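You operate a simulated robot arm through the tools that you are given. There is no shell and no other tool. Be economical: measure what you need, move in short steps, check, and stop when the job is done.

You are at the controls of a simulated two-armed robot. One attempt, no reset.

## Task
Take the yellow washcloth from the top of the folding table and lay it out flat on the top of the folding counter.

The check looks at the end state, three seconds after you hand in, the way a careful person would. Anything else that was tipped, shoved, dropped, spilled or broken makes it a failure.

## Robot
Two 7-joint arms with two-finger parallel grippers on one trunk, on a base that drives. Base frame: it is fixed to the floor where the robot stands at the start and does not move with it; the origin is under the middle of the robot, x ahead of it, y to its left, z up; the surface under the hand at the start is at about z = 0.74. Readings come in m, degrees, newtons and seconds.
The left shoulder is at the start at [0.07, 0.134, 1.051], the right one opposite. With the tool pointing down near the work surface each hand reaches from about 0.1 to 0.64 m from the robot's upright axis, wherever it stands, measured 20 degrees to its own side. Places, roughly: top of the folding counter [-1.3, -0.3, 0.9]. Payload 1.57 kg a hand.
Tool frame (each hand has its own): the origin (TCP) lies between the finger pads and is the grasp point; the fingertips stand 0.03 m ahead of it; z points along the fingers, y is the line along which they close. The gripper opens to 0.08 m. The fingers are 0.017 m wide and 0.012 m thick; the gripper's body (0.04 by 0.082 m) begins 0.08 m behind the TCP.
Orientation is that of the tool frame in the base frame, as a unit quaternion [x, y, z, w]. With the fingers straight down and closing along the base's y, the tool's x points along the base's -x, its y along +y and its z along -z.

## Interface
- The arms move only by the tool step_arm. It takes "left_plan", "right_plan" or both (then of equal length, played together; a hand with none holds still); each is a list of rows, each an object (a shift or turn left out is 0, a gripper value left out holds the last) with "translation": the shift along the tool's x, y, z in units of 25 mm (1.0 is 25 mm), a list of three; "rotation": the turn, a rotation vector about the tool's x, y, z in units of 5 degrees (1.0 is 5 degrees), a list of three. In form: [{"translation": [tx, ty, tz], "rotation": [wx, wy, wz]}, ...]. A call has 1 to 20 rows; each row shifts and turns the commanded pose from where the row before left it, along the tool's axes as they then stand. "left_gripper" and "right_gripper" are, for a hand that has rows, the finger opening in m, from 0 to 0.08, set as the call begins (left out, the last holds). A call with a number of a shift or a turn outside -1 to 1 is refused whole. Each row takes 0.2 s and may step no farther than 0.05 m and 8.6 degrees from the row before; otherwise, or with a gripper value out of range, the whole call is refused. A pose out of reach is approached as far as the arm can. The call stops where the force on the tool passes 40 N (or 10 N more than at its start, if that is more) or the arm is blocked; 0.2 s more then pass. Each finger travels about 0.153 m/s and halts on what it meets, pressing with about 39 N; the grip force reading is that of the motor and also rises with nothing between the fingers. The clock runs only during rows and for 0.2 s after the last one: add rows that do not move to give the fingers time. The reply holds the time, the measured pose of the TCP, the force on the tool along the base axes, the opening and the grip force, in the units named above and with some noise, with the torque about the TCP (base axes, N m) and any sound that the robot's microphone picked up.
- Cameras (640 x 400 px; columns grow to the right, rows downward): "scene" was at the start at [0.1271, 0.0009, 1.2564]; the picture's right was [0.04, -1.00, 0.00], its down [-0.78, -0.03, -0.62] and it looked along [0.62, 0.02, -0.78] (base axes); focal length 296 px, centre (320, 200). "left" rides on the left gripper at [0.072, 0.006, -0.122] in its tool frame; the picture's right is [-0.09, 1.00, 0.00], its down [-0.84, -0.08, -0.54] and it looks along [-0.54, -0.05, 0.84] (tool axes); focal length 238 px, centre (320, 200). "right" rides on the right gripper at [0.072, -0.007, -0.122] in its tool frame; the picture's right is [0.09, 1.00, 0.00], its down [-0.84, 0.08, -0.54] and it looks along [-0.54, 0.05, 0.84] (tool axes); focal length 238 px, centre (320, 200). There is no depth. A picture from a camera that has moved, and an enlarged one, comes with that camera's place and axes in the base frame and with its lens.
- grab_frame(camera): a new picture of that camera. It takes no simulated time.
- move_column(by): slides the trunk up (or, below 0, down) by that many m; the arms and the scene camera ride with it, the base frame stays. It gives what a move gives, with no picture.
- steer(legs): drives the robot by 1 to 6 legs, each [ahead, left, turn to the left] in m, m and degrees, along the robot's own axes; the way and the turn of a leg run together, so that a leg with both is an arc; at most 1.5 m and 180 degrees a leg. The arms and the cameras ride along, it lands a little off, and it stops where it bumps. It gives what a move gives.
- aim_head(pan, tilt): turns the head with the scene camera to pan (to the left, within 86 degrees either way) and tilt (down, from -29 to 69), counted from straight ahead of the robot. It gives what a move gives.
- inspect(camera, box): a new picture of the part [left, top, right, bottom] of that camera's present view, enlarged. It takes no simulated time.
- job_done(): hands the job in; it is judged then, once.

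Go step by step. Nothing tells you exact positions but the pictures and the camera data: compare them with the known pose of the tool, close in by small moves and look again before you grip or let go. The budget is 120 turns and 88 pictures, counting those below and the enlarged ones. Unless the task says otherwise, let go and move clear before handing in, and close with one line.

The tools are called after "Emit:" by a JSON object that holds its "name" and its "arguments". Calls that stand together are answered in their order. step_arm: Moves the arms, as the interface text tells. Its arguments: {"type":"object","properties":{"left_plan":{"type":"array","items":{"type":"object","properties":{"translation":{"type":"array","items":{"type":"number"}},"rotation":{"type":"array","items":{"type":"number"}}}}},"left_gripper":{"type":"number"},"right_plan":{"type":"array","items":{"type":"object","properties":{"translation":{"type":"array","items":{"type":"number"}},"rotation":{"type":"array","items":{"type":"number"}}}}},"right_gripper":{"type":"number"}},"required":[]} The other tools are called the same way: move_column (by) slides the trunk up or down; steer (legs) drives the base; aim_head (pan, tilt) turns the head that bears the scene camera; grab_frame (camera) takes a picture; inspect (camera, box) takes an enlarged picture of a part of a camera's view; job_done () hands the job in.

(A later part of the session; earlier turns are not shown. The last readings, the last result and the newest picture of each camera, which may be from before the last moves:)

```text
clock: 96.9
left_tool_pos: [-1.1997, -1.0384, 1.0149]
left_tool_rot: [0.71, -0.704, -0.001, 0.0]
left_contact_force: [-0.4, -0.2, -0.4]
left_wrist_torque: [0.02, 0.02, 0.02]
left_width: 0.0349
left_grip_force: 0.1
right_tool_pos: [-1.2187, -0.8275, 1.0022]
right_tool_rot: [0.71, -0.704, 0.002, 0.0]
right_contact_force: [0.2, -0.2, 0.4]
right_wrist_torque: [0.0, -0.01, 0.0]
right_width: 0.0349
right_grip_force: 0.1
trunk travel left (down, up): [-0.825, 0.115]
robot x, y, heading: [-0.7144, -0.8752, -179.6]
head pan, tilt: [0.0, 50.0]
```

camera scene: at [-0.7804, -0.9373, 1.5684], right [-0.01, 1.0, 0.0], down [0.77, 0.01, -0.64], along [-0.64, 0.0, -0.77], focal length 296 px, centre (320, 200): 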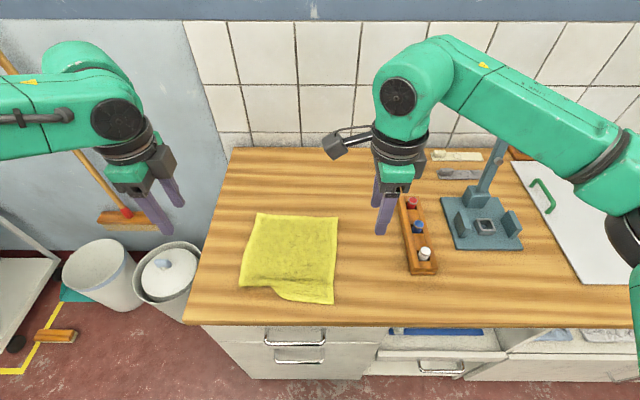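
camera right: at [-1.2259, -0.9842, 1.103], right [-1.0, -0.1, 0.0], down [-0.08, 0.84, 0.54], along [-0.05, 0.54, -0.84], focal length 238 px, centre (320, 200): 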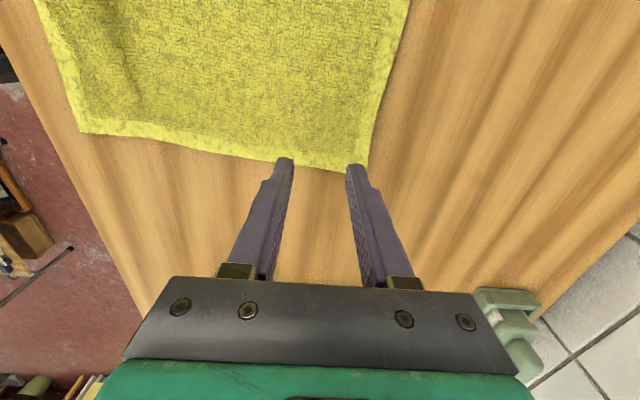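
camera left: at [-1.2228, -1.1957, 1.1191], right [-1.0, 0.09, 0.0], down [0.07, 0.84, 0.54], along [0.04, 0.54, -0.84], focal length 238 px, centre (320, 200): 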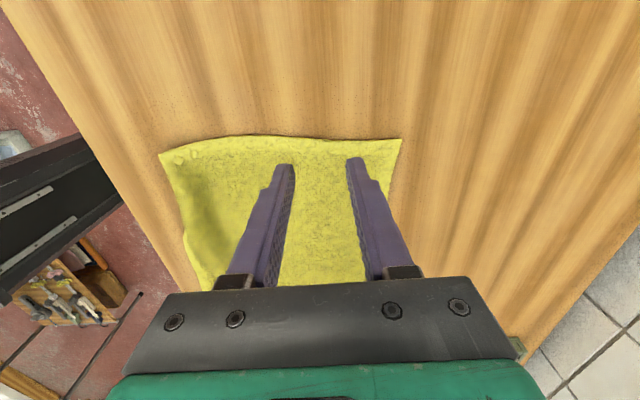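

Emit:
{"name": "step_arm", "arguments": {"left_plan": [{"translation": [0.75, 0.2, 0.3]}, {"translation": [0.75, 0.4, 0.3]}, {"translation": [0.76, 0.6, 0.3]}, {"translation": [0, 0.6, 0.3]}], "right_plan": [{"translation": [0.85, 0.1, 0.2]}, {"translation": [0.85, 0.1, 0.2]}, {"translation": [0.85, 0.1, 0.2]}, {"translation": [0.85, 0.15, 0.1]}]}}

Emit:
{"name": "grab_frame", "arguments": {"camera": "left"}}

Emit:
{"name": "grab_frame", "arguments": {"camera": "right"}}

```text
clock: 97.9
left_tool_pos: [-1.2445, -1.0924, 0.9877]
left_tool_rot: [0.71, -0.704, -0.002, 0.001]
left_contact_force: [-0.5, 0.6, -0.5]
left_wrist_torque: [0.03, 0.03, 0.01]
left_width: 0.0351
left_grip_force: 0.1
right_tool_pos: [-1.2307, -0.9127, 0.9831]
right_tool_rot: [0.711, -0.703, 0.002, 0.0]
right_contact_force: [-0.5, -0.2, -0.4]
right_wrist_torque: [0.03, 0.03, -0.01]
right_width: 0.0349
right_grip_force: 0.1
trunk travel left (down, up): [-0.825, 0.115]
robot x, y, heading: [-0.7163, -0.8735, -179.7]
head pan, tilt: [0.0, 50.0]
```

```text
31 pictures are left
camera left: at [-1.2513, -1.1656, 1.1093], right [-1.0, 0.08, 0.0], down [0.07, 0.84, 0.54], along [0.04, 0.54, -0.84], focal length 238 px, centre (320, 200)
```

left: 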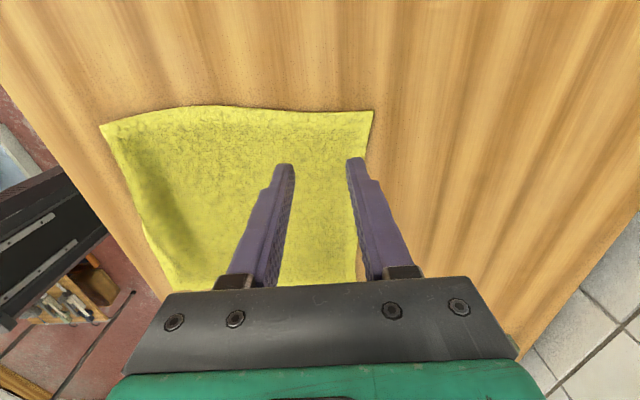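

```text
30 pictures are left
camera right: at [-1.2234, -0.983, 1.1038], right [-0.99, -0.1, 0.0], down [-0.09, 0.84, 0.54], along [-0.05, 0.54, -0.84], focal length 238 px, centre (320, 200)
```

right: 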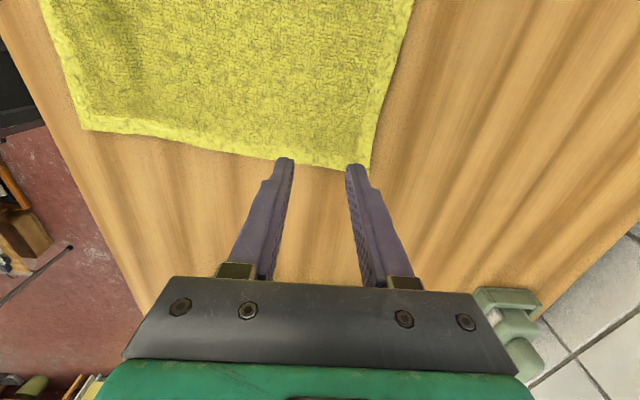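

Both fingertip pairs are above the far corners, with tails of about 1.8 cm. I descend to contact.

Emit:
{"name": "step_arm", "arguments": {"left_plan": [{"translation": [0.15, 0, 0.8]}, {"translation": [0, 0, 0.8]}, {"translation": [0, 0, 0.4]}, {"translation": [0, 0, 0.2]}], "right_plan": [{"translation": [0, 0, 0.7]}, {"translation": [0, 0, 0.7]}, {"translation": [0, 0, 0.4]}, {"translation": [0, 0, 0.2]}]}}

```text
clock: 98.9
left_tool_pos: [-1.2242, -1.1049, 0.9447]
left_tool_rot: [0.71, -0.704, -0.001, 0.001]
left_contact_force: [0.4, 0.7, -0.5]
left_wrist_torque: [0.0, -0.01, 0.0]
left_width: 0.0352
left_grip_force: 0.1
left hand out of reach, approached as far as the arm can: row 1, 2, 3
right_tool_pos: [-1.2288, -0.9114, 0.9343]
right_tool_rot: [0.711, -0.704, 0.002, 0.001]
right_contact_force: [-0.4, 0.2, 0.1]
right_wrist_torque: [-0.01, 0.04, -0.01]
right_width: 0.0351
right_grip_force: 0.0
trunk travel left (down, up): [-0.825, 0.115]
robot x, y, heading: [-0.7178, -0.8747, -179.3]
head pan, tilt: [0.0, 50.0]
```

The left arm loses reach when it works lower. I raise both hands with the arms and will lower the trunk instead.

Emit:
{"name": "step_arm", "arguments": {"left_plan": [{"translation": [0, 0, -1]}, {"translation": [0, 0, -1]}, {"translation": [0, 0, -1]}, {"translation": [0, 0, -1]}, {"translation": [-0.25, 0.5, 0]}, {"translation": [-0.25, 0.4, 0]}], "right_plan": [{"translation": [0, 0, -1]}, {"translation": [0, 0, -1]}, {"translation": [0, 0, -1]}, {"translation": [0, 0, -1]}, {"translation": [0, 0, -0.4]}, {}]}}

Emit:
{"name": "grab_frame", "arguments": {"camera": "scene"}}

```text
clock: 100.3
left_tool_pos: [-1.2507, -1.0908, 1.0419]
left_tool_rot: [0.711, -0.704, -0.001, 0.0]
left_contact_force: [0.4, -0.1, 0.0]
left_wrist_torque: [-0.03, -0.03, -0.02]
left_width: 0.035
left_grip_force: 0.0
right_tool_pos: [-1.2308, -0.9099, 1.0444]
right_tool_rot: [0.711, -0.703, 0.003, 0.001]
right_contact_force: [-0.1, 0.4, -0.7]
right_wrist_torque: [0.03, 0.01, 0.01]
right_width: 0.0349
right_grip_force: 0.1
trunk travel left (down, up): [-0.825, 0.115]
robot x, y, heading: [-0.721, -0.875, -179.6]
head pan, tilt: [0.0, 50.0]
```

```text
29 pictures are left
camera scene: at [-0.8449, -0.8779, 1.4581], right [-0.01, 1.0, 0.0], down [0.77, 0.01, -0.64], along [-0.64, -0.01, -0.77], focal length 296 px, centre (320, 200)
```

scene: 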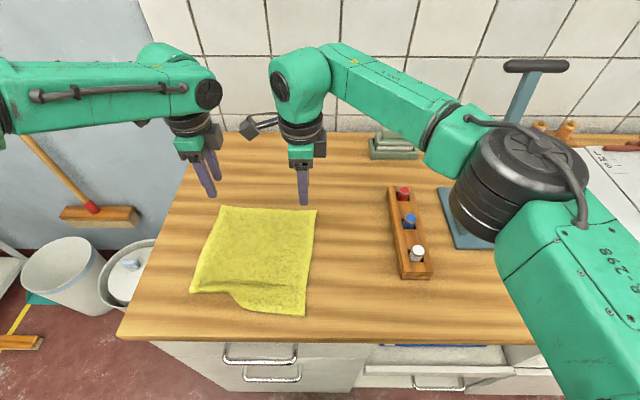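

I need only about 5.5 cm of trunk lowering. The right elbow clears the items, and I check it midway.

Emit:
{"name": "step_arm", "arguments": {"left_plan": [{"translation": [0.1, 0, 0.7]}, {"translation": [0.1, 0, 0.7]}, {"translation": [0, 0, 0.6]}], "right_plan": [{"translation": [0, 0, 0.7]}, {"translation": [0, 0, 0.7]}, {"translation": [0, 0, 0.7]}]}}

Emit:
{"name": "move_column", "arguments": {"by": -0.03}}

Emit:
{"name": "grab_frame", "arguments": {"camera": "scene"}}

```text
clock: 101.1
left_tool_pos: [-1.2488, -1.097, 0.9938]
left_tool_rot: [0.711, -0.704, -0.001, 0.0]
left_contact_force: [0.1, -0.2, -0.2]
left_wrist_torque: [-0.02, -0.02, 0.02]
left_width: 0.0349
left_grip_force: 0.2
right_tool_pos: [-1.2296, -0.911, 0.9908]
right_tool_rot: [0.711, -0.703, 0.002, 0.001]
right_contact_force: [-0.6, 0.8, 0.7]
right_wrist_torque: [0.0, 0.01, -0.03]
right_width: 0.0352
right_grip_force: 0.0
trunk travel left (down, up): [-0.825, 0.115]
robot x, y, heading: [-0.717, -0.876, -179.4]
head pan, tilt: [0.0, 50.0]
```

```text
clock: 101.9
left_tool_pos: [-1.248, -1.0971, 0.9635]
left_tool_rot: [0.71, -0.704, -0.001, 0.001]
left_contact_force: [-0.4, -0.7, -0.8]
left_wrist_torque: [0.01, 0.01, 0.0]
left_width: 0.0351
left_grip_force: 0.1
right_tool_pos: [-1.2279, -0.9115, 0.9614]
right_tool_rot: [0.711, -0.703, 0.002, 0.002]
right_contact_force: [0.8, 0.0, -1.3]
right_wrist_torque: [0.03, -0.05, 0.01]
right_width: 0.035
right_grip_force: 0.0
trunk travel left (down, up): [-0.795, 0.145]
robot x, y, heading: [-0.7184, -0.8752, -179.7]
head pan, tilt: [0.0, 50.0]
```

```text
28 pictures are left
camera scene: at [-0.8433, -0.8783, 1.4282], right [-0.01, 1.0, 0.0], down [0.77, 0.01, -0.64], along [-0.64, -0.01, -0.77], focal length 296 px, centre (320, 200)
```

scene: 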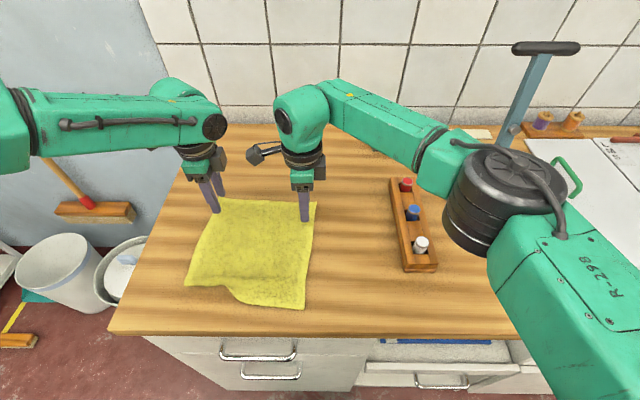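

Good clearance. I lower the trunk the rest of the way to just above contact, then press lightly.

Emit:
{"name": "move_column", "arguments": {"by": -0.024}}

Emit:
{"name": "step_arm", "arguments": {"left_plan": [{"translation": [0, 0, 0.2]}, {"translation": [0, 0, 0.1]}, {"translation": [0, 0, 0.05]}], "right_plan": [{"translation": [0, 0, 0.14]}, {"translation": [0, 0, 0.1]}, {"translation": [0, 0, 0.05]}]}}

```text
clock: 102.6
left_tool_pos: [-1.2484, -1.0957, 0.9388]
left_tool_rot: [0.711, -0.703, -0.002, 0.001]
left_contact_force: [-0.2, 0.4, 0.3]
left_wrist_torque: [0.0, 0.01, -0.02]
left_width: 0.0352
left_grip_force: 0.0
right_tool_pos: [-1.2296, -0.9107, 0.9369]
right_tool_rot: [0.711, -0.703, 0.002, 0.002]
right_contact_force: [0.6, -1.1, 0.0]
right_wrist_torque: [-0.03, 0.0, -0.01]
right_width: 0.0347
right_grip_force: 0.0
trunk travel left (down, up): [-0.771, 0.169]
robot x, y, heading: [-0.7186, -0.8726, -179.2]
head pan, tilt: [0.0, 50.0]
```

```text
clock: 103.4
left_tool_pos: [-1.2416, -1.0966, 0.9345]
left_tool_rot: [0.711, -0.703, -0.002, 0.003]
left_contact_force: [0.1, -0.4, 2.8]
left_wrist_torque: [0.0, -0.01, 0.02]
left_width: 0.0349
left_grip_force: 0.1
left hand out of reach, approached as far as the arm can: row 3
right_tool_pos: [-1.2282, -0.9114, 0.9319]
right_tool_rot: [0.711, -0.703, 0.001, 0.003]
right_contact_force: [-2.6, 0.7, 21.3]
right_wrist_torque: [0.02, -0.01, 0.01]
right_width: 0.0349
right_grip_force: 0.0
trunk travel left (down, up): [-0.771, 0.169]
robot x, y, heading: [-0.7178, -0.8775, -179.6]
head pan, tilt: [0.0, 50.0]
```

Emit:
{"name": "step_arm", "arguments": {"right_plan": [{"translation": [0, 0, -0.12]}]}}

Emit:
{"name": "move_column", "arguments": {"by": -0.003}}

```text
clock: 103.8
left_tool_pos: [-1.2437, -1.0972, 0.9343]
left_tool_rot: [0.71, -0.704, -0.003, 0.002]
left_contact_force: [2.0, 0.8, 5.5]
left_wrist_torque: [0.01, -0.03, 0.04]
left_width: 0.035
left_grip_force: 0.1
right_tool_pos: [-1.2287, -0.9089, 0.9347]
right_tool_rot: [0.711, -0.703, 0.001, 0.002]
right_contact_force: [-1.7, -1.8, 8.9]
right_wrist_torque: [-0.02, 0.06, 0.01]
right_width: 0.0352
right_grip_force: 0.1
trunk travel left (down, up): [-0.771, 0.169]
robot x, y, heading: [-0.7186, -0.8711, -179.6]
head pan, tilt: [0.0, 50.0]
```

```text
clock: 104.3
left_tool_pos: [-1.243, -1.0963, 0.9322]
left_tool_rot: [0.71, -0.704, -0.004, 0.004]
left_contact_force: [-1.2, -0.8, 15.7]
left_wrist_torque: [-0.07, -0.1, -0.02]
left_width: 0.035
left_grip_force: 0.2
right_tool_pos: [-1.2257, -0.9098, 0.9341]
right_tool_rot: [0.711, -0.704, 0.002, 0.004]
right_contact_force: [-4.8, -3.1, 18.6]
right_wrist_torque: [-0.05, 0.12, 0.06]
right_width: 0.0348
right_grip_force: 0.1
trunk travel left (down, up): [-0.768, 0.172]
robot x, y, heading: [-0.7192, -0.8736, -179.4]
head pan, tilt: [0.0, 50.0]
```

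Balanced contact at 16–19 N. I close both grippers.

Emit:
{"name": "step_arm", "arguments": {"left_plan": [{}, {}, {}, {}], "right_plan": [{}, {}, {}, {}], "left_gripper": 0.0, "right_gripper": 0.0}}

Emit:
{"name": "grab_frame", "arguments": {"camera": "left"}}

Emit:
{"name": "grab_frame", "arguments": {"camera": "right"}}

```text
clock: 105.3
left_tool_pos: [-1.2421, -1.0955, 0.9323]
left_tool_rot: [0.71, -0.704, -0.003, 0.003]
left_contact_force: [-0.5, 1.5, 16.9]
left_wrist_torque: [0.0, -0.02, 0.04]
left_width: 0.0054
left_grip_force: 25.6
right_tool_pos: [-1.2247, -0.908, 0.9327]
right_tool_rot: [0.711, -0.703, 0.001, 0.003]
right_contact_force: [1.5, -2.6, 17.2]
right_wrist_torque: [-0.03, -0.06, -0.02]
right_width: 0.0063
right_grip_force: 26.5
trunk travel left (down, up): [-0.768, 0.172]
robot x, y, heading: [-0.7158, -0.876, -179.5]
head pan, tilt: [0.0, 50.0]
```

```text
27 pictures are left
camera left: at [-1.2467, -1.1684, 1.0553], right [-1.0, 0.08, 0.01], down [0.08, 0.84, 0.54], along [0.04, 0.54, -0.84], focal length 238 px, centre (320, 200)
```

left: 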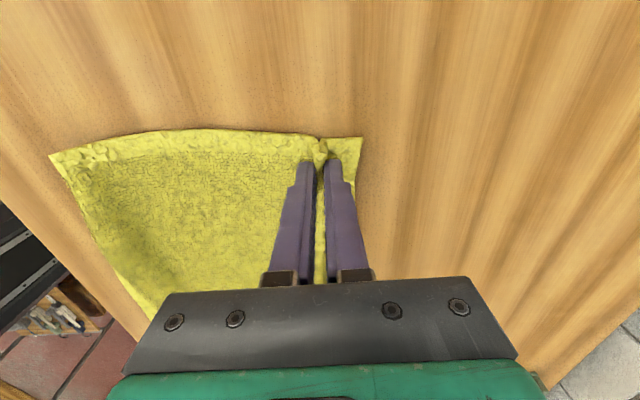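

```text
26 pictures are left
camera right: at [-1.2171, -0.9798, 1.0539], right [-0.99, -0.1, 0.0], down [-0.08, 0.84, 0.54], along [-0.06, 0.53, -0.84], focal length 238 px, centre (320, 200)
```

right: 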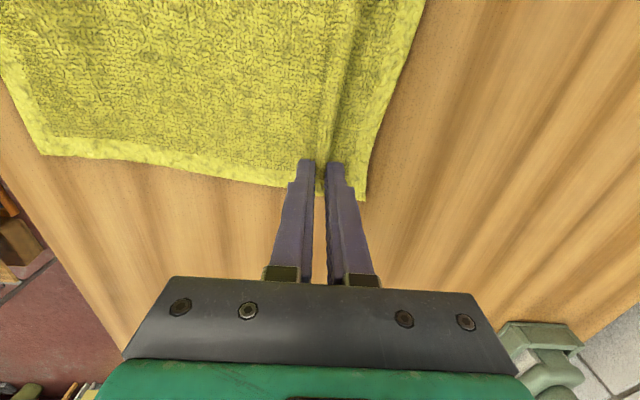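

Both folds are held and the edge tails lie properly outside. I lift and pull back toward the robot, then raise the trunk so the cloth hangs free.

Emit:
{"name": "step_arm", "arguments": {"left_plan": [{"translation": [0, -0.3, -0.8]}, {"translation": [0, -0.8, -0.8]}, {"translation": [0, -0.9, -0.8]}, {"translation": [0, -0.9, -0.7]}, {"translation": [0, -0.9, -0.7]}, {"translation": [0, -0.9, -0.7]}, {"translation": [0, -0.9, -0.7]}], "right_plan": [{"translation": [0, -0.3, -0.8]}, {"translation": [0, -0.8, -0.8]}, {"translation": [0, -0.9, -0.8]}, {"translation": [0, -0.9, -0.7]}, {"translation": [0, -0.9, -0.7]}, {"translation": [0, -0.9, -0.7]}, {"translation": [0, -0.9, -0.7]}]}}

Emit:
{"name": "move_column", "arguments": {"by": 0.15}}

Emit:
{"name": "grab_frame", "arguments": {"camera": "scene"}}

Emit:
{"name": "grab_frame", "arguments": {"camera": "left"}}

```text
clock: 106.9
left_tool_pos: [-1.1035, -1.0967, 1.0607]
left_tool_rot: [0.71, -0.705, -0.002, 0.002]
left_contact_force: [0.2, 1.1, -0.2]
left_wrist_torque: [0.06, 0.02, 0.04]
left_width: 0.0046
left_grip_force: 25.2
right_tool_pos: [-1.0862, -0.9104, 1.0593]
right_tool_rot: [0.711, -0.703, 0.002, 0.002]
right_contact_force: [-0.9, -1.3, 0.1]
right_wrist_torque: [-0.03, 0.03, -0.01]
right_width: 0.0058
right_grip_force: 26.1
trunk travel left (down, up): [-0.768, 0.172]
robot x, y, heading: [-0.717, -0.8806, -179.5]
head pan, tilt: [0.0, 50.0]
```

```text
clock: 108.6
left_tool_pos: [-1.1051, -1.0958, 1.2091]
left_tool_rot: [0.71, -0.704, -0.002, 0.001]
left_contact_force: [0.4, 1.3, 0.3]
left_wrist_torque: [0.05, 0.0, -0.01]
left_width: 0.0047
left_grip_force: 25.2
right_tool_pos: [-1.0886, -0.9096, 1.2078]
right_tool_rot: [0.711, -0.704, 0.001, 0.0]
right_contact_force: [-0.9, -1.2, 0.5]
right_wrist_torque: [-0.02, 0.02, 0.0]
right_width: 0.0059
right_grip_force: 26.0
trunk travel left (down, up): [-0.918, 0.022]
robot x, y, heading: [-0.7172, -0.8753, -179.8]
head pan, tilt: [0.0, 50.0]
```

```text
25 pictures are left
camera scene: at [-0.8435, -0.8785, 1.5512], right [-0.01, 1.0, 0.0], down [0.77, 0.01, -0.64], along [-0.64, -0.01, -0.77], focal length 296 px, centre (320, 200)
```

scene: 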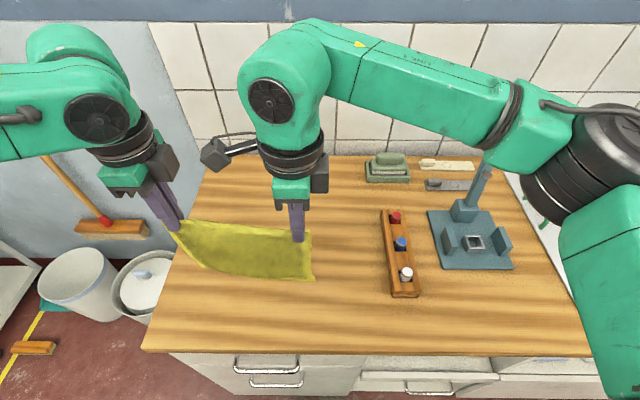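

```text
24 pictures are left
camera left: at [-1.1111, -1.1693, 1.3318], right [-1.0, 0.08, 0.0], down [0.07, 0.84, 0.54], along [0.04, 0.54, -0.84], focal length 238 px, centre (320, 200)
```

left: 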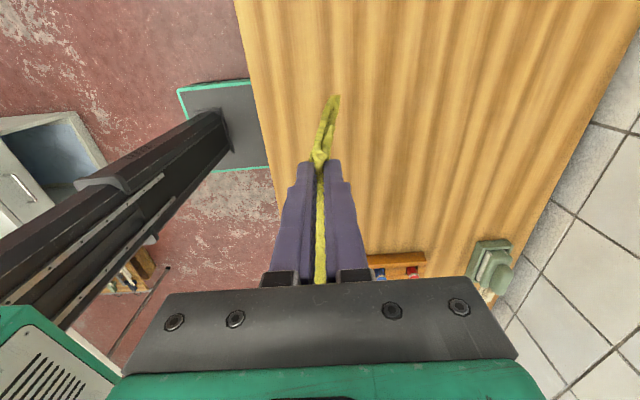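

The cloth hangs free and the roll is gone. I bring both hands level over x about -1.04, raise them 8 cm and lower the trunk so the near hem just reaches the counter.

Emit:
{"name": "step_arm", "arguments": {"left_plan": [{"translation": [0, -0.65, -0.8]}, {"translation": [0, -0.65, -0.8]}, {"translation": [0, -0.65, -0.8]}, {"translation": [0, -0.65, -0.8]}], "right_plan": [{"translation": [0, -0.49, -0.8]}, {"translation": [0, -0.49, -0.8]}, {"translation": [0, -0.49, -0.8]}, {"translation": [0, -0.49, -0.8]}]}}

Emit:
{"name": "move_column", "arguments": {"by": -0.11}}

Emit:
{"name": "grab_frame", "arguments": {"camera": "scene"}}

Emit:
{"name": "grab_frame", "arguments": {"camera": "left"}}

```text
clock: 109.6
left_tool_pos: [-1.0381, -1.0954, 1.2917]
left_tool_rot: [0.71, -0.704, -0.002, 0.001]
left_contact_force: [-1.2, 1.7, 0.2]
left_wrist_torque: [0.04, 0.01, 0.01]
left_width: 0.0051
left_grip_force: 25.2
right_tool_pos: [-1.0385, -0.9062, 1.2897]
right_tool_rot: [0.711, -0.703, 0.001, 0.001]
right_contact_force: [-0.2, -0.9, -0.6]
right_wrist_torque: [-0.06, 0.03, -0.02]
right_width: 0.0061
right_grip_force: 25.8
trunk travel left (down, up): [-0.918, 0.022]
robot x, y, heading: [-0.7189, -0.875, -179.5]
head pan, tilt: [0.0, 50.0]
```

```text
clock: 111.1
left_tool_pos: [-1.0401, -1.0955, 1.1807]
left_tool_rot: [0.71, -0.704, -0.002, 0.002]
left_contact_force: [-0.9, 0.7, 0.6]
left_wrist_torque: [0.04, 0.02, -0.01]
left_width: 0.0049
left_grip_force: 25.6
right_tool_pos: [-1.04, -0.9065, 1.1785]
right_tool_rot: [0.71, -0.704, 0.002, 0.001]
right_contact_force: [-0.2, -1.6, -0.7]
right_wrist_torque: [-0.05, 0.03, 0.0]
right_width: 0.006
right_grip_force: 26.1
trunk travel left (down, up): [-0.808, 0.132]
robot x, y, heading: [-0.7151, -0.8717, -179.2]
head pan, tilt: [0.0, 50.0]
```

```text
23 pictures are left
camera scene: at [-0.8433, -0.8783, 1.4413], right [-0.01, 1.0, 0.0], down [0.77, 0.01, -0.64], along [-0.64, -0.01, -0.77], focal length 296 px, centre (320, 200)
```

scene: 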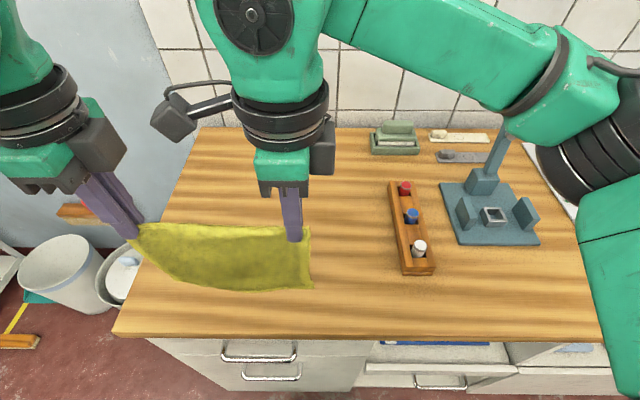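

```text
22 pictures are left
camera left: at [-1.0458, -1.1681, 1.3032], right [-1.0, 0.08, 0.0], down [0.07, 0.84, 0.54], along [0.04, 0.54, -0.84], focal length 238 px, centre (320, 200)
```

left: 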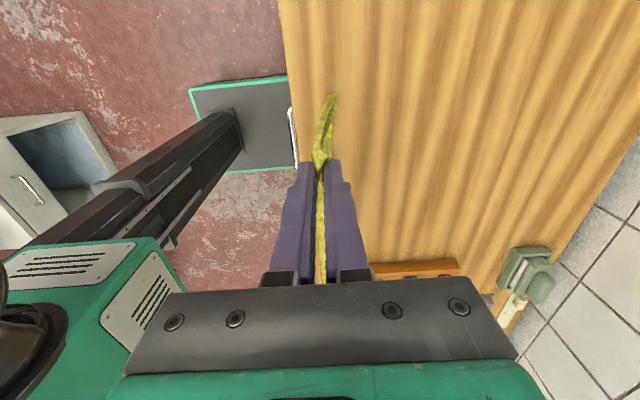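

The hem is about 6 cm up, at x about -1.06. I shift 2 cm toward the robot and lower the trunk until it nearly touches.

Emit:
{"name": "step_arm", "arguments": {"left_plan": [{"translation": [0, -0.5, 0]}, {"translation": [0, -0.5, 0]}], "right_plan": [{"translation": [0, -0.5, 0]}, {"translation": [0, -0.5, 0]}]}}

Emit:
{"name": "move_column", "arguments": {"by": -0.05}}

Emit:
{"name": "grab_frame", "arguments": {"camera": "scene"}}

Emit:
{"name": "grab_frame", "arguments": {"camera": "left"}}

```text
clock: 111.7
left_tool_pos: [-1.0149, -1.0951, 1.1827]
left_tool_rot: [0.709, -0.705, -0.003, 0.002]
left_contact_force: [0.6, 1.5, -0.1]
left_wrist_torque: [0.03, -0.03, 0.02]
left_width: 0.0049
left_grip_force: 25.1
right_tool_pos: [-1.0137, -0.908, 1.1792]
right_tool_rot: [0.71, -0.704, 0.001, 0.002]
right_contact_force: [0.4, -1.2, 0.3]
right_wrist_torque: [-0.05, 0.02, 0.03]
right_width: 0.0059
right_grip_force: 25.3
trunk travel left (down, up): [-0.808, 0.132]
robot x, y, heading: [-0.7204, -0.8763, -179.2]
head pan, tilt: [0.0, 50.0]
```

```text
clock: 112.6
left_tool_pos: [-1.0153, -1.0949, 1.1306]
left_tool_rot: [0.71, -0.704, -0.002, 0.001]
left_contact_force: [0.5, 1.3, 0.3]
left_wrist_torque: [0.04, -0.01, -0.02]
left_width: 0.0048
left_grip_force: 24.9
right_tool_pos: [-1.0149, -0.9078, 1.1282]
right_tool_rot: [0.71, -0.704, 0.002, 0.002]
right_contact_force: [-1.1, -1.2, -0.4]
right_wrist_torque: [-0.04, 0.0, 0.01]
right_width: 0.0059
right_grip_force: 26.3
trunk travel left (down, up): [-0.758, 0.182]
robot x, y, heading: [-0.7146, -0.8769, -179.5]
head pan, tilt: [0.0, 50.0]
```

```text
21 pictures are left
camera scene: at [-0.8434, -0.8783, 1.3912], right [-0.01, 1.0, 0.0], down [0.77, 0.01, -0.64], along [-0.64, -0.01, -0.77], focal length 296 px, centre (320, 200)
```

scene: 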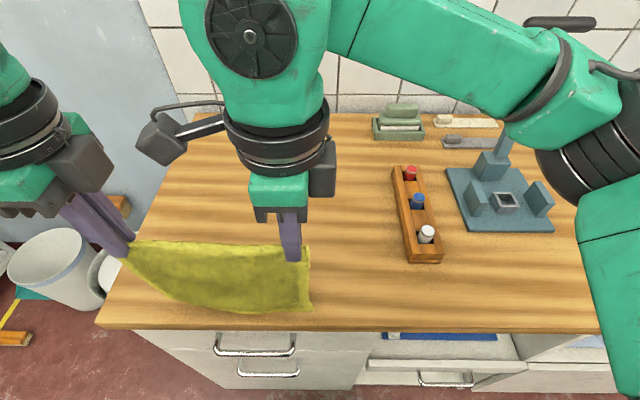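

```text
20 pictures are left
camera left: at [-1.0214, -1.168, 1.2542], right [-1.0, 0.08, 0.0], down [0.07, 0.84, 0.54], along [0.04, 0.54, -0.84], focal length 238 px, centre (320, 200)
```

left: 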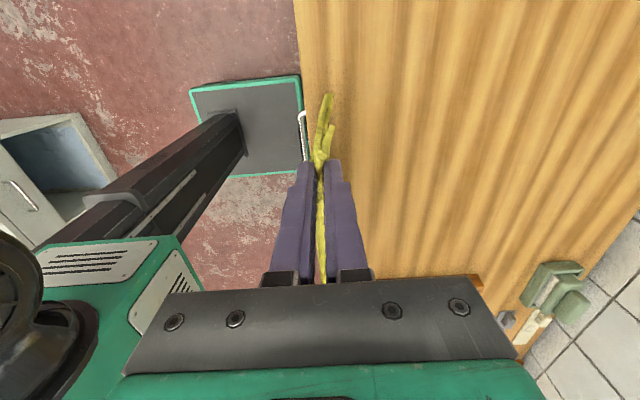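

The hem is just at the counter at x about -1.02. I swing the hands forward and down in an arc, first two thirds.

Emit:
{"name": "step_arm", "arguments": {"left_plan": [{"translation": [0, 0.67, 0.19]}, {"translation": [0, 0.67, 0.19]}, {"translation": [0, 0.67, 0.19]}, {"translation": [0, 0.94, 0.4]}, {"translation": [0, 0.94, 0.4]}, {"translation": [0, 0.81, 0.62]}, {"translation": [0, 0.81, 0.62]}, {"translation": [0, 0.62, 0.81]}, {"translation": [0, 0.62, 0.81]}], "right_plan": [{"translation": [0, 0.67, 0.17]}, {"translation": [0, 0.67, 0.17]}, {"translation": [0, 0.67, 0.17]}, {"translation": [0, 0.94, 0.39]}, {"translation": [0, 0.94, 0.39]}, {"translation": [0, 0.81, 0.62]}, {"translation": [0, 0.81, 0.62]}, {"translation": [0, 0.62, 0.81]}, {"translation": [0, 0.62, 0.81]}]}}

Emit:
{"name": "grab_frame", "arguments": {"camera": "scene"}}

Emit:
{"name": "grab_frame", "arguments": {"camera": "left"}}

```text
clock: 114.6
left_tool_pos: [-1.1841, -1.096, 1.0278]
left_tool_rot: [0.71, -0.704, -0.001, 0.001]
left_contact_force: [-0.4, -0.1, -0.9]
left_wrist_torque: [0.01, -0.01, -0.01]
left_width: 0.0047
left_grip_force: 25.4
right_tool_pos: [-1.184, -0.911, 1.023]
right_tool_rot: [0.711, -0.704, 0.002, 0.001]
right_contact_force: [-1.0, -1.6, -0.5]
right_wrist_torque: [-0.02, 0.0, 0.0]
right_width: 0.006
right_grip_force: 25.8
trunk travel left (down, up): [-0.758, 0.182]
robot x, y, heading: [-0.7148, -0.8704, -179.5]
head pan, tilt: [0.0, 50.0]
```

```text
19 pictures are left
camera scene: at [-0.8456, -0.8784, 1.3911], right [-0.01, 1.0, 0.0], down [0.77, 0.01, -0.64], along [-0.64, -0.01, -0.77], focal length 296 px, centre (320, 200)
```

scene: 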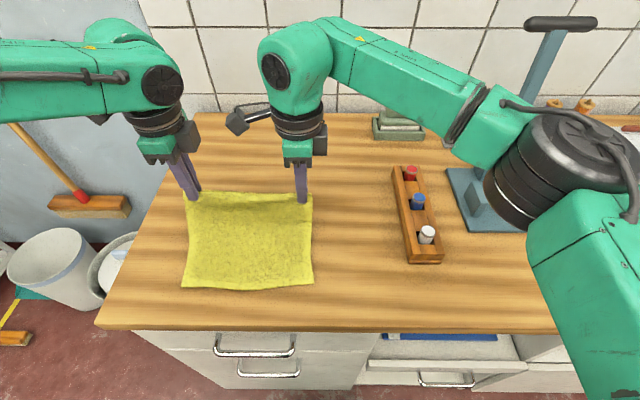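

```text
18 pictures are left
camera left: at [-1.1907, -1.1697, 1.1499], right [-1.0, 0.08, 0.0], down [0.07, 0.84, 0.54], along [0.04, 0.54, -0.84], focal length 238 px, centre (320, 200)
```

left: 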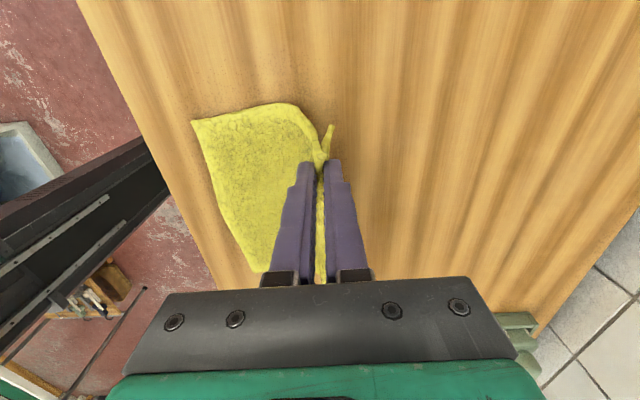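

The near edge now lies straight and flat with its hem at x about -1.05. I continue to just above the counter, keeping the cloth nearly taut.

Emit:
{"name": "step_arm", "arguments": {"left_plan": [{"translation": [0, 0.65, 0.55]}, {"translation": [0, 0.6, 0.6]}, {"translation": [0, 0.6, 0.65]}, {"translation": [0, 0.55, 0.6]}], "right_plan": [{"translation": [0, 0.65, 0.5]}, {"translation": [0, 0.6, 0.55]}, {"translation": [0, 0.6, 0.6]}, {"translation": [0, 0.55, 0.55]}]}}

Emit:
{"name": "grab_frame", "arguments": {"camera": "left"}}

Emit:
{"name": "grab_frame", "arguments": {"camera": "right"}}

```text
clock: 115.6
left_tool_pos: [-1.2462, -1.0979, 0.9669]
left_tool_rot: [0.71, -0.705, -0.002, 0.001]
left_contact_force: [0.5, 0.8, -0.8]
left_wrist_torque: [0.03, -0.01, 0.02]
left_width: 0.0046
left_grip_force: 25.1
right_tool_pos: [-1.2451, -0.9085, 0.9679]
right_tool_rot: [0.711, -0.703, 0.002, 0.0]
right_contact_force: [0.3, -0.6, -0.2]
right_wrist_torque: [-0.03, -0.03, -0.02]
right_width: 0.0056
right_grip_force: 26.3
trunk travel left (down, up): [-0.758, 0.182]
robot x, y, heading: [-0.7187, -0.8755, -179.4]
head pan, tilt: [0.0, 50.0]
```

```text
17 pictures are left
camera left: at [-1.2527, -1.1704, 1.0895], right [-1.0, 0.08, 0.0], down [0.07, 0.84, 0.54], along [0.04, 0.54, -0.84], focal length 238 px, centre (320, 200)
```

left: 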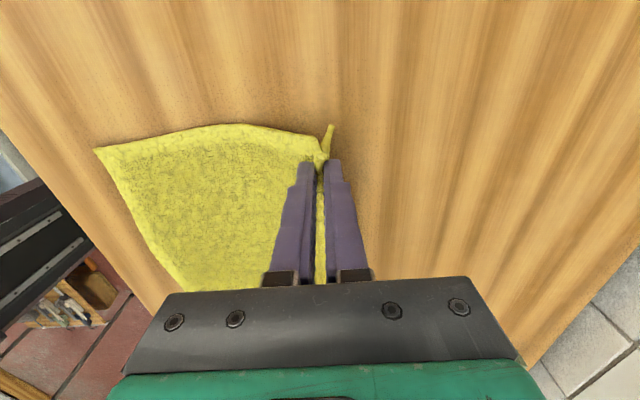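

```text
16 pictures are left
camera right: at [-1.2381, -0.9796, 1.0892], right [-0.99, -0.1, 0.0], down [-0.09, 0.84, 0.54], along [-0.05, 0.54, -0.84], focal length 238 px, centre (320, 200)
```

right: 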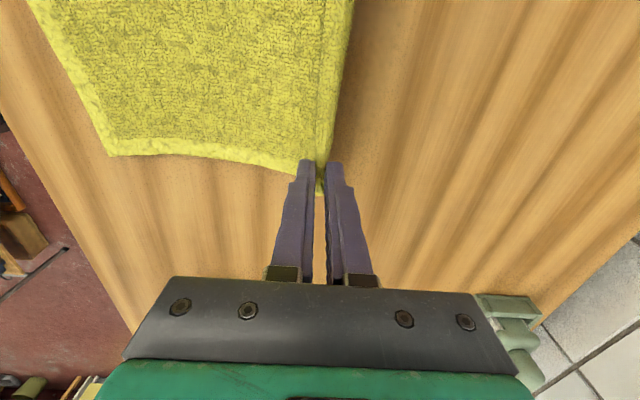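

The tails still stand out on the far side. I set down the last 3 cm while easing back 1.5 cm so the tails trail outward.

Emit:
{"name": "step_arm", "arguments": {"left_plan": [{"translation": [0, -0.1, 0.4]}, {"translation": [0, -0.25, 0.5]}, {"translation": [0, -0.25, 0.35]}, {"translation": [0, -0.05, 0.1]}], "right_plan": [{"translation": [0, -0.1, 0.4]}, {"translation": [0, -0.25, 0.5]}, {"translation": [0, -0.25, 0.4]}, {"translation": [0, -0.05, 0.1]}]}}

Emit:
{"name": "grab_frame", "arguments": {"camera": "left"}}

```text
clock: 116.6
left_tool_pos: [-1.2284, -1.0971, 0.9369]
left_tool_rot: [0.709, -0.705, -0.004, 0.005]
left_contact_force: [-3.0, 1.8, 15.6]
left_wrist_torque: [0.05, 0.16, -0.01]
left_width: 0.0053
left_grip_force: 25.5
right_tool_pos: [-1.2263, -0.9091, 0.9368]
right_tool_rot: [0.711, -0.703, 0.002, 0.002]
right_contact_force: [-1.4, -2.1, 6.7]
right_wrist_torque: [-0.05, 0.07, -0.02]
right_width: 0.0063
right_grip_force: 25.7
trunk travel left (down, up): [-0.758, 0.182]
robot x, y, heading: [-0.7194, -0.8743, -179.6]
head pan, tilt: [0.0, 50.0]
```

```text
15 pictures are left
camera left: at [-1.2344, -1.17, 1.0589], right [-1.0, 0.08, 0.01], down [0.08, 0.84, 0.54], along [0.04, 0.54, -0.84], focal length 238 px, centre (320, 200)
```

left: 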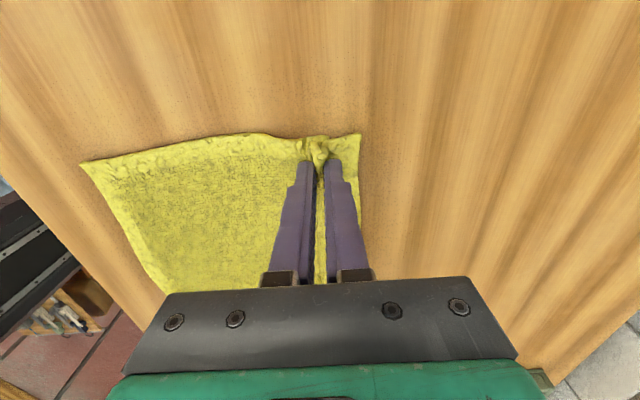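

The tails are spread outward correctly. I open the grippers to spread the folds.

Emit:
{"name": "step_arm", "arguments": {"left_plan": [{}, {}, {}], "right_plan": [{}, {}, {}], "left_gripper": 0.04, "right_gripper": 0.04}}

Emit:
{"name": "step_arm", "arguments": {"left_plan": [{"translation": [0, 0, -0.4]}, {"translation": [0, 0, -0.8]}, {"translation": [0, 0, -0.9]}], "right_plan": [{"translation": [0, 0, -0.4]}, {"translation": [0, 0, -0.8]}, {"translation": [0, 0, -0.9]}]}}

Emit:
{"name": "grab_frame", "arguments": {"camera": "left"}}

Emit:
{"name": "grab_frame", "arguments": {"camera": "right"}}

```text
clock: 117.4
left_tool_pos: [-1.2261, -1.0975, 0.9357]
left_tool_rot: [0.71, -0.704, -0.003, 0.003]
left_contact_force: [4.6, 1.2, 16.9]
left_wrist_torque: [0.06, 0.2, -0.04]
left_width: 0.0355
left_grip_force: 0.1
right_tool_pos: [-1.224, -0.9084, 0.936]
right_tool_rot: [0.712, -0.703, 0.001, 0.003]
right_contact_force: [1.0, -0.4, 1.6]
right_wrist_torque: [-0.02, 0.02, 0.03]
right_width: 0.0395
right_grip_force: 0.0
trunk travel left (down, up): [-0.758, 0.182]
robot x, y, heading: [-0.7179, -0.8761, -179.3]
head pan, tilt: [0.0, 50.0]
```

```text
clock: 118.2
left_tool_pos: [-1.2292, -1.0984, 0.9867]
left_tool_rot: [0.711, -0.704, -0.001, 0.002]
left_contact_force: [0.3, 1.0, 0.3]
left_wrist_torque: [-0.02, 0.02, -0.01]
left_width: 0.0399
left_grip_force: 0.0
right_tool_pos: [-1.2266, -0.911, 0.9858]
right_tool_rot: [0.711, -0.704, 0.001, 0.002]
right_contact_force: [0.6, -0.2, -0.2]
right_wrist_torque: [-0.01, 0.03, 0.0]
right_width: 0.0398
right_grip_force: 0.2
trunk travel left (down, up): [-0.758, 0.182]
robot x, y, heading: [-0.7185, -0.8734, -179.3]
head pan, tilt: [0.0, 50.0]
```

```text
14 pictures are left
camera left: at [-1.2364, -1.1706, 1.1087], right [-1.0, 0.08, 0.0], down [0.07, 0.84, 0.54], along [0.04, 0.54, -0.84], focal length 238 px, centre (320, 200)
```

left: 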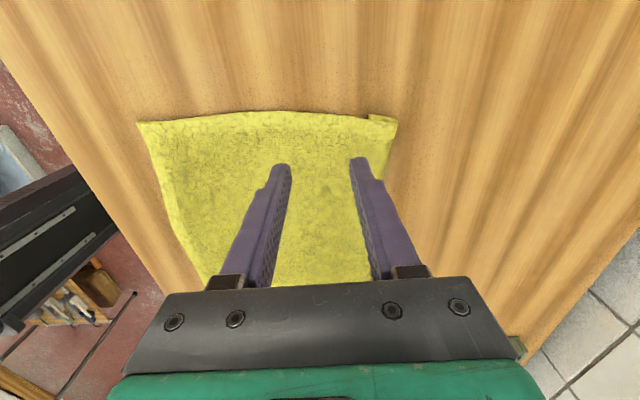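

```text
13 pictures are left
camera right: at [-1.2192, -0.9806, 1.107], right [-0.99, -0.1, 0.0], down [-0.09, 0.84, 0.54], along [-0.06, 0.54, -0.84], focal length 238 px, centre (320, 200)
```

right: 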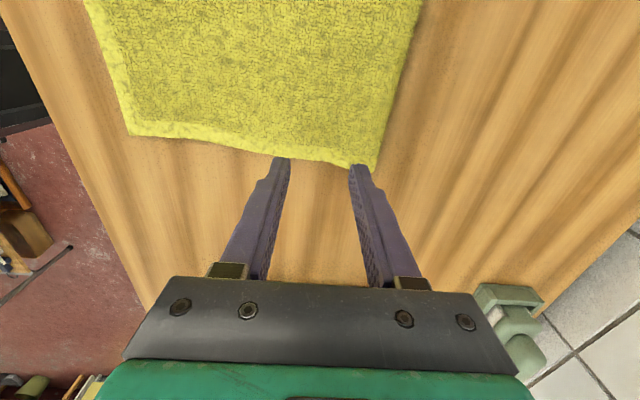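

Nearly perfect. I raise the hands clear and inspect from above.

Emit:
{"name": "step_arm", "arguments": {"left_plan": [{"translation": [0.5, 0, -1]}, {"translation": [0.5, 0, -1]}, {"translation": [0.5, 0, -1]}, {"translation": [0.5, 0, -1]}, {"translation": [0.5, 0, -1]}], "right_plan": [{"translation": [-0.5, 0, -1]}, {"translation": [-0.5, 0, -1]}, {"translation": [-0.5, 0, -1]}, {"translation": [-0.5, 0, -1]}, {"translation": [-0.5, 0, -1]}]}}

Emit:
{"name": "move_column", "arguments": {"by": 0.15}}

Emit:
{"name": "inspect", "arguments": {"camera": "scene", "box": [140, 150, 380, 320]}}

Emit:
{"name": "inspect", "arguments": {"camera": "left", "box": [200, 60, 480, 235]}}

```text
clock: 119.4
left_tool_pos: [-1.224, -1.1594, 1.1119]
left_tool_rot: [0.71, -0.704, -0.003, 0.001]
left_contact_force: [0.0, -0.2, -0.5]
left_wrist_torque: [-0.01, 0.03, 0.02]
left_width: 0.0399
left_grip_force: 0.1
right_tool_pos: [-1.2267, -0.8451, 1.1126]
right_tool_rot: [0.711, -0.703, 0.002, 0.003]
right_contact_force: [0.8, -0.7, -0.1]
right_wrist_torque: [0.02, -0.01, -0.01]
right_width: 0.0401
right_grip_force: 0.1
trunk travel left (down, up): [-0.758, 0.182]
robot x, y, heading: [-0.7166, -0.8727, -179.5]
head pan, tilt: [0.0, 50.0]
```

```text
clock: 121.1
left_tool_pos: [-1.2254, -1.1604, 1.2618]
left_tool_rot: [0.711, -0.703, -0.002, 0.001]
left_contact_force: [-0.9, 0.6, -0.2]
left_wrist_torque: [0.04, -0.02, 0.02]
left_width: 0.0399
left_grip_force: 0.1
right_tool_pos: [-1.2279, -0.8443, 1.2634]
right_tool_rot: [0.711, -0.703, 0.001, 0.001]
right_contact_force: [-0.3, -0.1, -0.7]
right_wrist_torque: [0.01, 0.0, 0.01]
right_width: 0.0399
right_grip_force: 0.0
trunk travel left (down, up): [-0.908, 0.032]
robot x, y, heading: [-0.7169, -0.8765, -179.2]
head pan, tilt: [0.0, 50.0]
```

```text
2.35 times, centred on (260, 235) of scene
camera zoom: at [-0.8436, -0.8784, 1.5412], right [-0.01, 1.0, 0.0], down [0.77, 0.01, -0.64], along [-0.64, -0.01, -0.77], focal length 696 px, centre (461, 118)
```

zoom: 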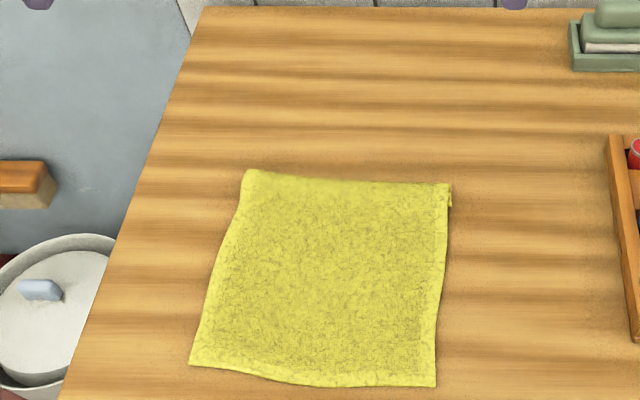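

```text
2.29 times, centred on (340, 148) of left
camera zoom: at [-1.2324, -1.2328, 1.3832], right [-1.0, 0.08, 0.0], down [0.07, 0.84, 0.54], along [0.04, 0.54, -0.84], focal length 545 px, centre (274, 320)
```

zoom: 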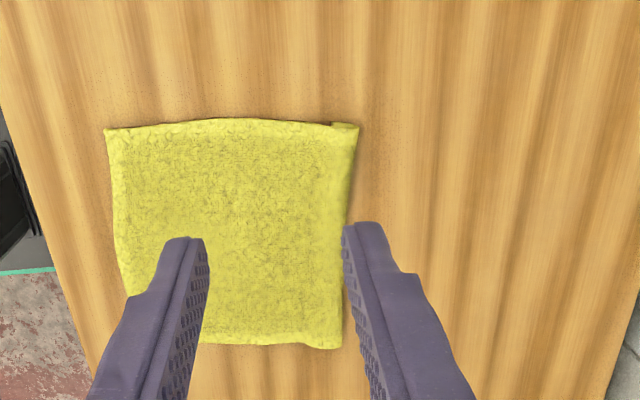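

Length front to back measures about 0.22 m versus 0.25 originally, so a small pleat may remain at the far edge. I zoom in on it.

Emit:
{"name": "inspect", "arguments": {"camera": "left", "box": [300, 100, 396, 160]}}

Emit:
{"name": "inspect", "arguments": {"camera": "scene", "box": [215, 205, 345, 270]}}

```text
6.67 times, centred on (348, 130) of left
camera zoom: at [-1.2324, -1.2328, 1.3832], right [-1.0, 0.08, 0.0], down [0.07, 0.84, 0.54], along [0.04, 0.54, -0.84], focal length 1589 px, centre (133, 667)
```

zoom: 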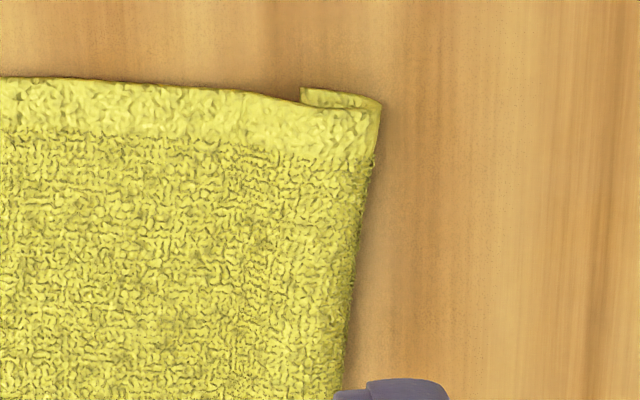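

```text
4.92 times, centred on (280, 238) of scene
camera zoom: at [-0.8436, -0.8784, 1.5412], right [-0.01, 1.0, 0.0], down [0.77, 0.01, -0.64], along [-0.64, -0.01, -0.77], focal length 1457 px, centre (517, 15)
```

zoom: 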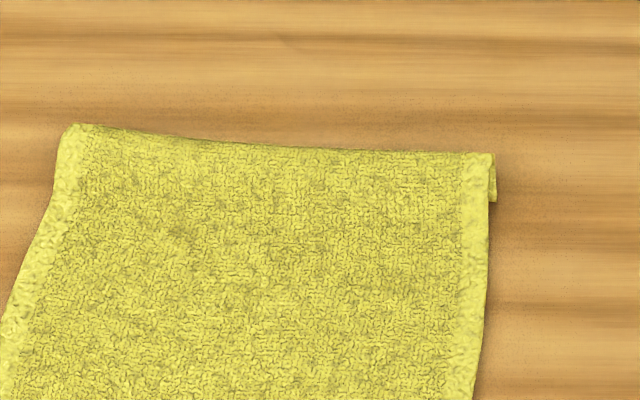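

The far edge is folded under by about 3 cm. The first lay-down was perfect where the outer finger sat right on the border, so I'll regrip the near edge that way, let the cloth hang, and lay it again far edge first.

Emit:
{"name": "step_arm", "arguments": {"left_plan": [{"translation": [-0.35, -0.81, 1]}, {"translation": [-0.35, -0.81, 1]}, {"translation": [-0.35, -0.81, 1]}, {"translation": [-0.35, -0.81, 1]}, {"translation": [-0.35, -0.81, 1]}, {"translation": [-0.35, -0.81, 1]}], "right_plan": [{"translation": [0.545, -0.93, 1]}, {"translation": [0.545, -0.93, 1]}, {"translation": [0.545, -0.93, 1]}, {"translation": [0.545, -0.93, 1]}, {"translation": [0.545, -0.93, 1]}, {"translation": [0.545, -0.93, 1]}]}}

Emit:
{"name": "move_column", "arguments": {"by": -0.13}}

Emit:
{"name": "grab_frame", "arguments": {"camera": "left"}}

Emit:
{"name": "grab_frame", "arguments": {"camera": "right"}}

```text
clock: 122.5
left_tool_pos: [-1.1069, -1.1043, 1.1119]
left_tool_rot: [0.71, -0.704, -0.003, 0.002]
left_contact_force: [1.2, -0.2, -0.5]
left_wrist_torque: [0.01, 0.02, 0.01]
left_width: 0.0401
left_grip_force: 0.1
right_tool_pos: [-1.0876, -0.9263, 1.115]
right_tool_rot: [0.711, -0.703, 0.001, 0.002]
right_contact_force: [-0.1, -0.7, 0.6]
right_wrist_torque: [-0.01, 0.02, 0.04]
right_width: 0.0401
right_grip_force: 0.1
trunk travel left (down, up): [-0.908, 0.032]
robot x, y, heading: [-0.7172, -0.8764, -179.5]
head pan, tilt: [0.0, 50.0]
```

```text
clock: 124.1
left_tool_pos: [-1.1078, -1.1052, 0.9816]
left_tool_rot: [0.71, -0.704, -0.002, 0.002]
left_contact_force: [0.6, 0.5, -0.3]
left_wrist_torque: [-0.04, 0.01, 0.0]
left_width: 0.0397
left_grip_force: 0.1
right_tool_pos: [-1.0876, -0.9265, 0.9836]
right_tool_rot: [0.711, -0.703, 0.003, 0.002]
right_contact_force: [-0.9, -0.6, -0.7]
right_wrist_torque: [0.01, -0.02, 0.05]
right_width: 0.0404
right_grip_force: 0.1
trunk travel left (down, up): [-0.778, 0.162]
robot x, y, heading: [-0.7179, -0.8778, -179.5]
head pan, tilt: [0.0, 50.0]
```

```text
8 pictures are left
camera left: at [-1.1132, -1.1772, 1.1039], right [-1.0, 0.08, 0.0], down [0.07, 0.84, 0.54], along [0.04, 0.54, -0.84], focal length 238 px, centre (320, 200)
```

left: 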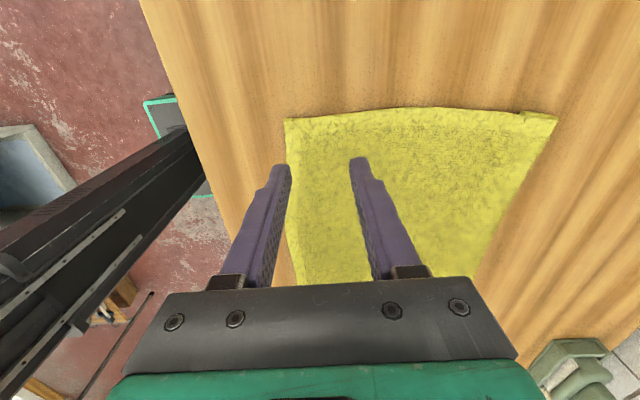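

```text
7 pictures are left
camera right: at [-1.0808, -0.9964, 1.1056], right [-0.99, -0.1, 0.0], down [-0.09, 0.84, 0.54], along [-0.05, 0.54, -0.84], focal length 238 px, centre (320, 200)
```

right: 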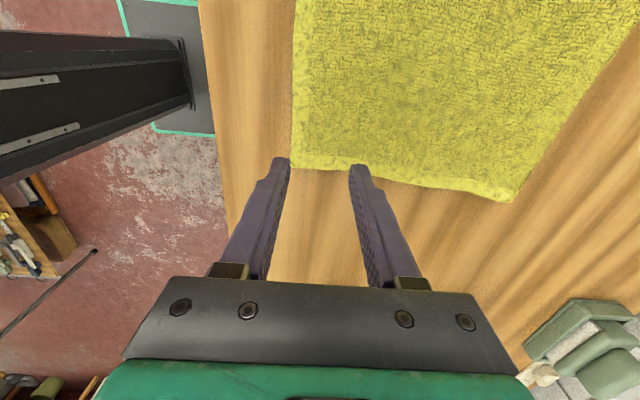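

The edges measure x -1.079 (left) and -1.061 (right). I shift both hands a few millimetres so the outer fingers sit just on the border, then descend.

Emit:
{"name": "step_arm", "arguments": {"left_plan": [{"translation": [0, 0.27, 0.6]}, {"translation": [0, 0, 0.6]}, {"translation": [0, 0, 0.55]}, {"translation": [0, 0, 0.2]}], "right_plan": [{"translation": [0, 0.36, 0.6]}, {"translation": [0, 0, 0.6]}, {"translation": [0, 0, 0.6]}, {"translation": [0, 0, 0.2]}]}}

```text
clock: 125.1
left_tool_pos: [-1.1137, -1.1046, 0.9333]
left_tool_rot: [0.71, -0.704, -0.002, 0.002]
left_contact_force: [-0.2, -1.7, 3.4]
left_wrist_torque: [-0.03, -0.01, -0.07]
left_width: 0.0401
left_grip_force: 0.2
right_tool_pos: [-1.0967, -0.9254, 0.9342]
right_tool_rot: [0.71, -0.704, 0.001, 0.002]
right_contact_force: [-0.7, -0.2, 0.6]
right_wrist_torque: [-0.02, -0.02, -0.02]
right_width: 0.0401
right_grip_force: 0.1
trunk travel left (down, up): [-0.778, 0.162]
robot x, y, heading: [-0.7189, -0.874, -179.6]
head pan, tilt: [0.0, 50.0]
```

Emit:
{"name": "step_arm", "arguments": {"left_plan": [{"translation": [0, 0, 0.1]}, {"translation": [0, 0, 0.06]}], "right_plan": [{"translation": [0, 0, 0.12]}, {"translation": [0, 0, 0.1]}]}}

```text
clock: 125.7
left_tool_pos: [-1.1134, -1.1036, 0.933]
left_tool_rot: [0.711, -0.704, -0.003, 0.003]
left_contact_force: [0.0, -5.3, 21.7]
left_wrist_torque: [-0.19, -0.33, -0.12]
left_width: 0.0401
left_grip_force: 0.0
right_tool_pos: [-1.0937, -0.9256, 0.9313]
right_tool_rot: [0.711, -0.703, 0.0, 0.005]
right_contact_force: [-5.6, 1.4, 22.4]
right_wrist_torque: [0.07, -0.01, 0.04]
right_width: 0.0392
right_grip_force: 0.0
trunk travel left (down, up): [-0.778, 0.162]
robot x, y, heading: [-0.7179, -0.8718, -179.5]
head pan, tilt: [0.0, 50.0]
```

Contact is about 22 N on both, like the first good grasp. I close the grippers.

Emit:
{"name": "step_arm", "arguments": {"left_plan": [{"translation": [0, 0, -0.06]}, {}, {}, {}], "right_plan": [{"translation": [0, 0, -0.06]}, {}, {}, {}], "left_gripper": 0.0, "right_gripper": 0.0}}

Emit:
{"name": "grab_frame", "arguments": {"camera": "left"}}

```text
clock: 126.7
left_tool_pos: [-1.1114, -1.1035, 0.9322]
left_tool_rot: [0.71, -0.704, -0.003, 0.003]
left_contact_force: [0.1, 3.3, 8.2]
left_wrist_torque: [0.12, -0.04, -0.01]
left_width: 0.0045
left_grip_force: 24.8
right_tool_pos: [-1.0926, -0.9259, 0.9323]
right_tool_rot: [0.711, -0.704, 0.002, 0.004]
right_contact_force: [3.9, -3.3, 21.8]
right_wrist_torque: [-0.07, -0.16, 0.0]
right_width: 0.0044
right_grip_force: 24.8
trunk travel left (down, up): [-0.778, 0.162]
robot x, y, heading: [-0.7173, -0.8713, -179.3]
head pan, tilt: [0.0, 50.0]
```

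```text
6 pictures are left
camera left: at [-1.117, -1.1765, 1.0554], right [-1.0, 0.08, 0.01], down [0.08, 0.84, 0.54], along [0.04, 0.54, -0.84], focal length 238 px, centre (320, 200)
```

left: 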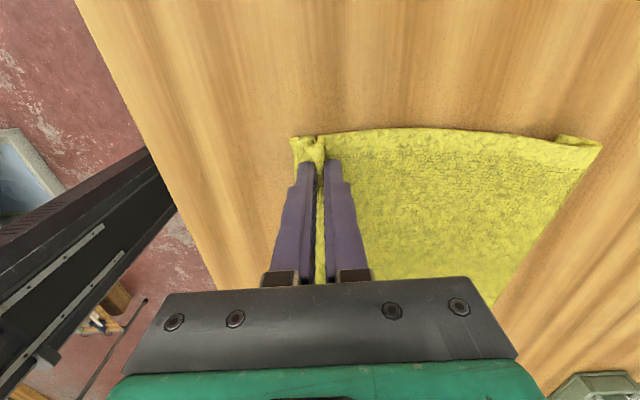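

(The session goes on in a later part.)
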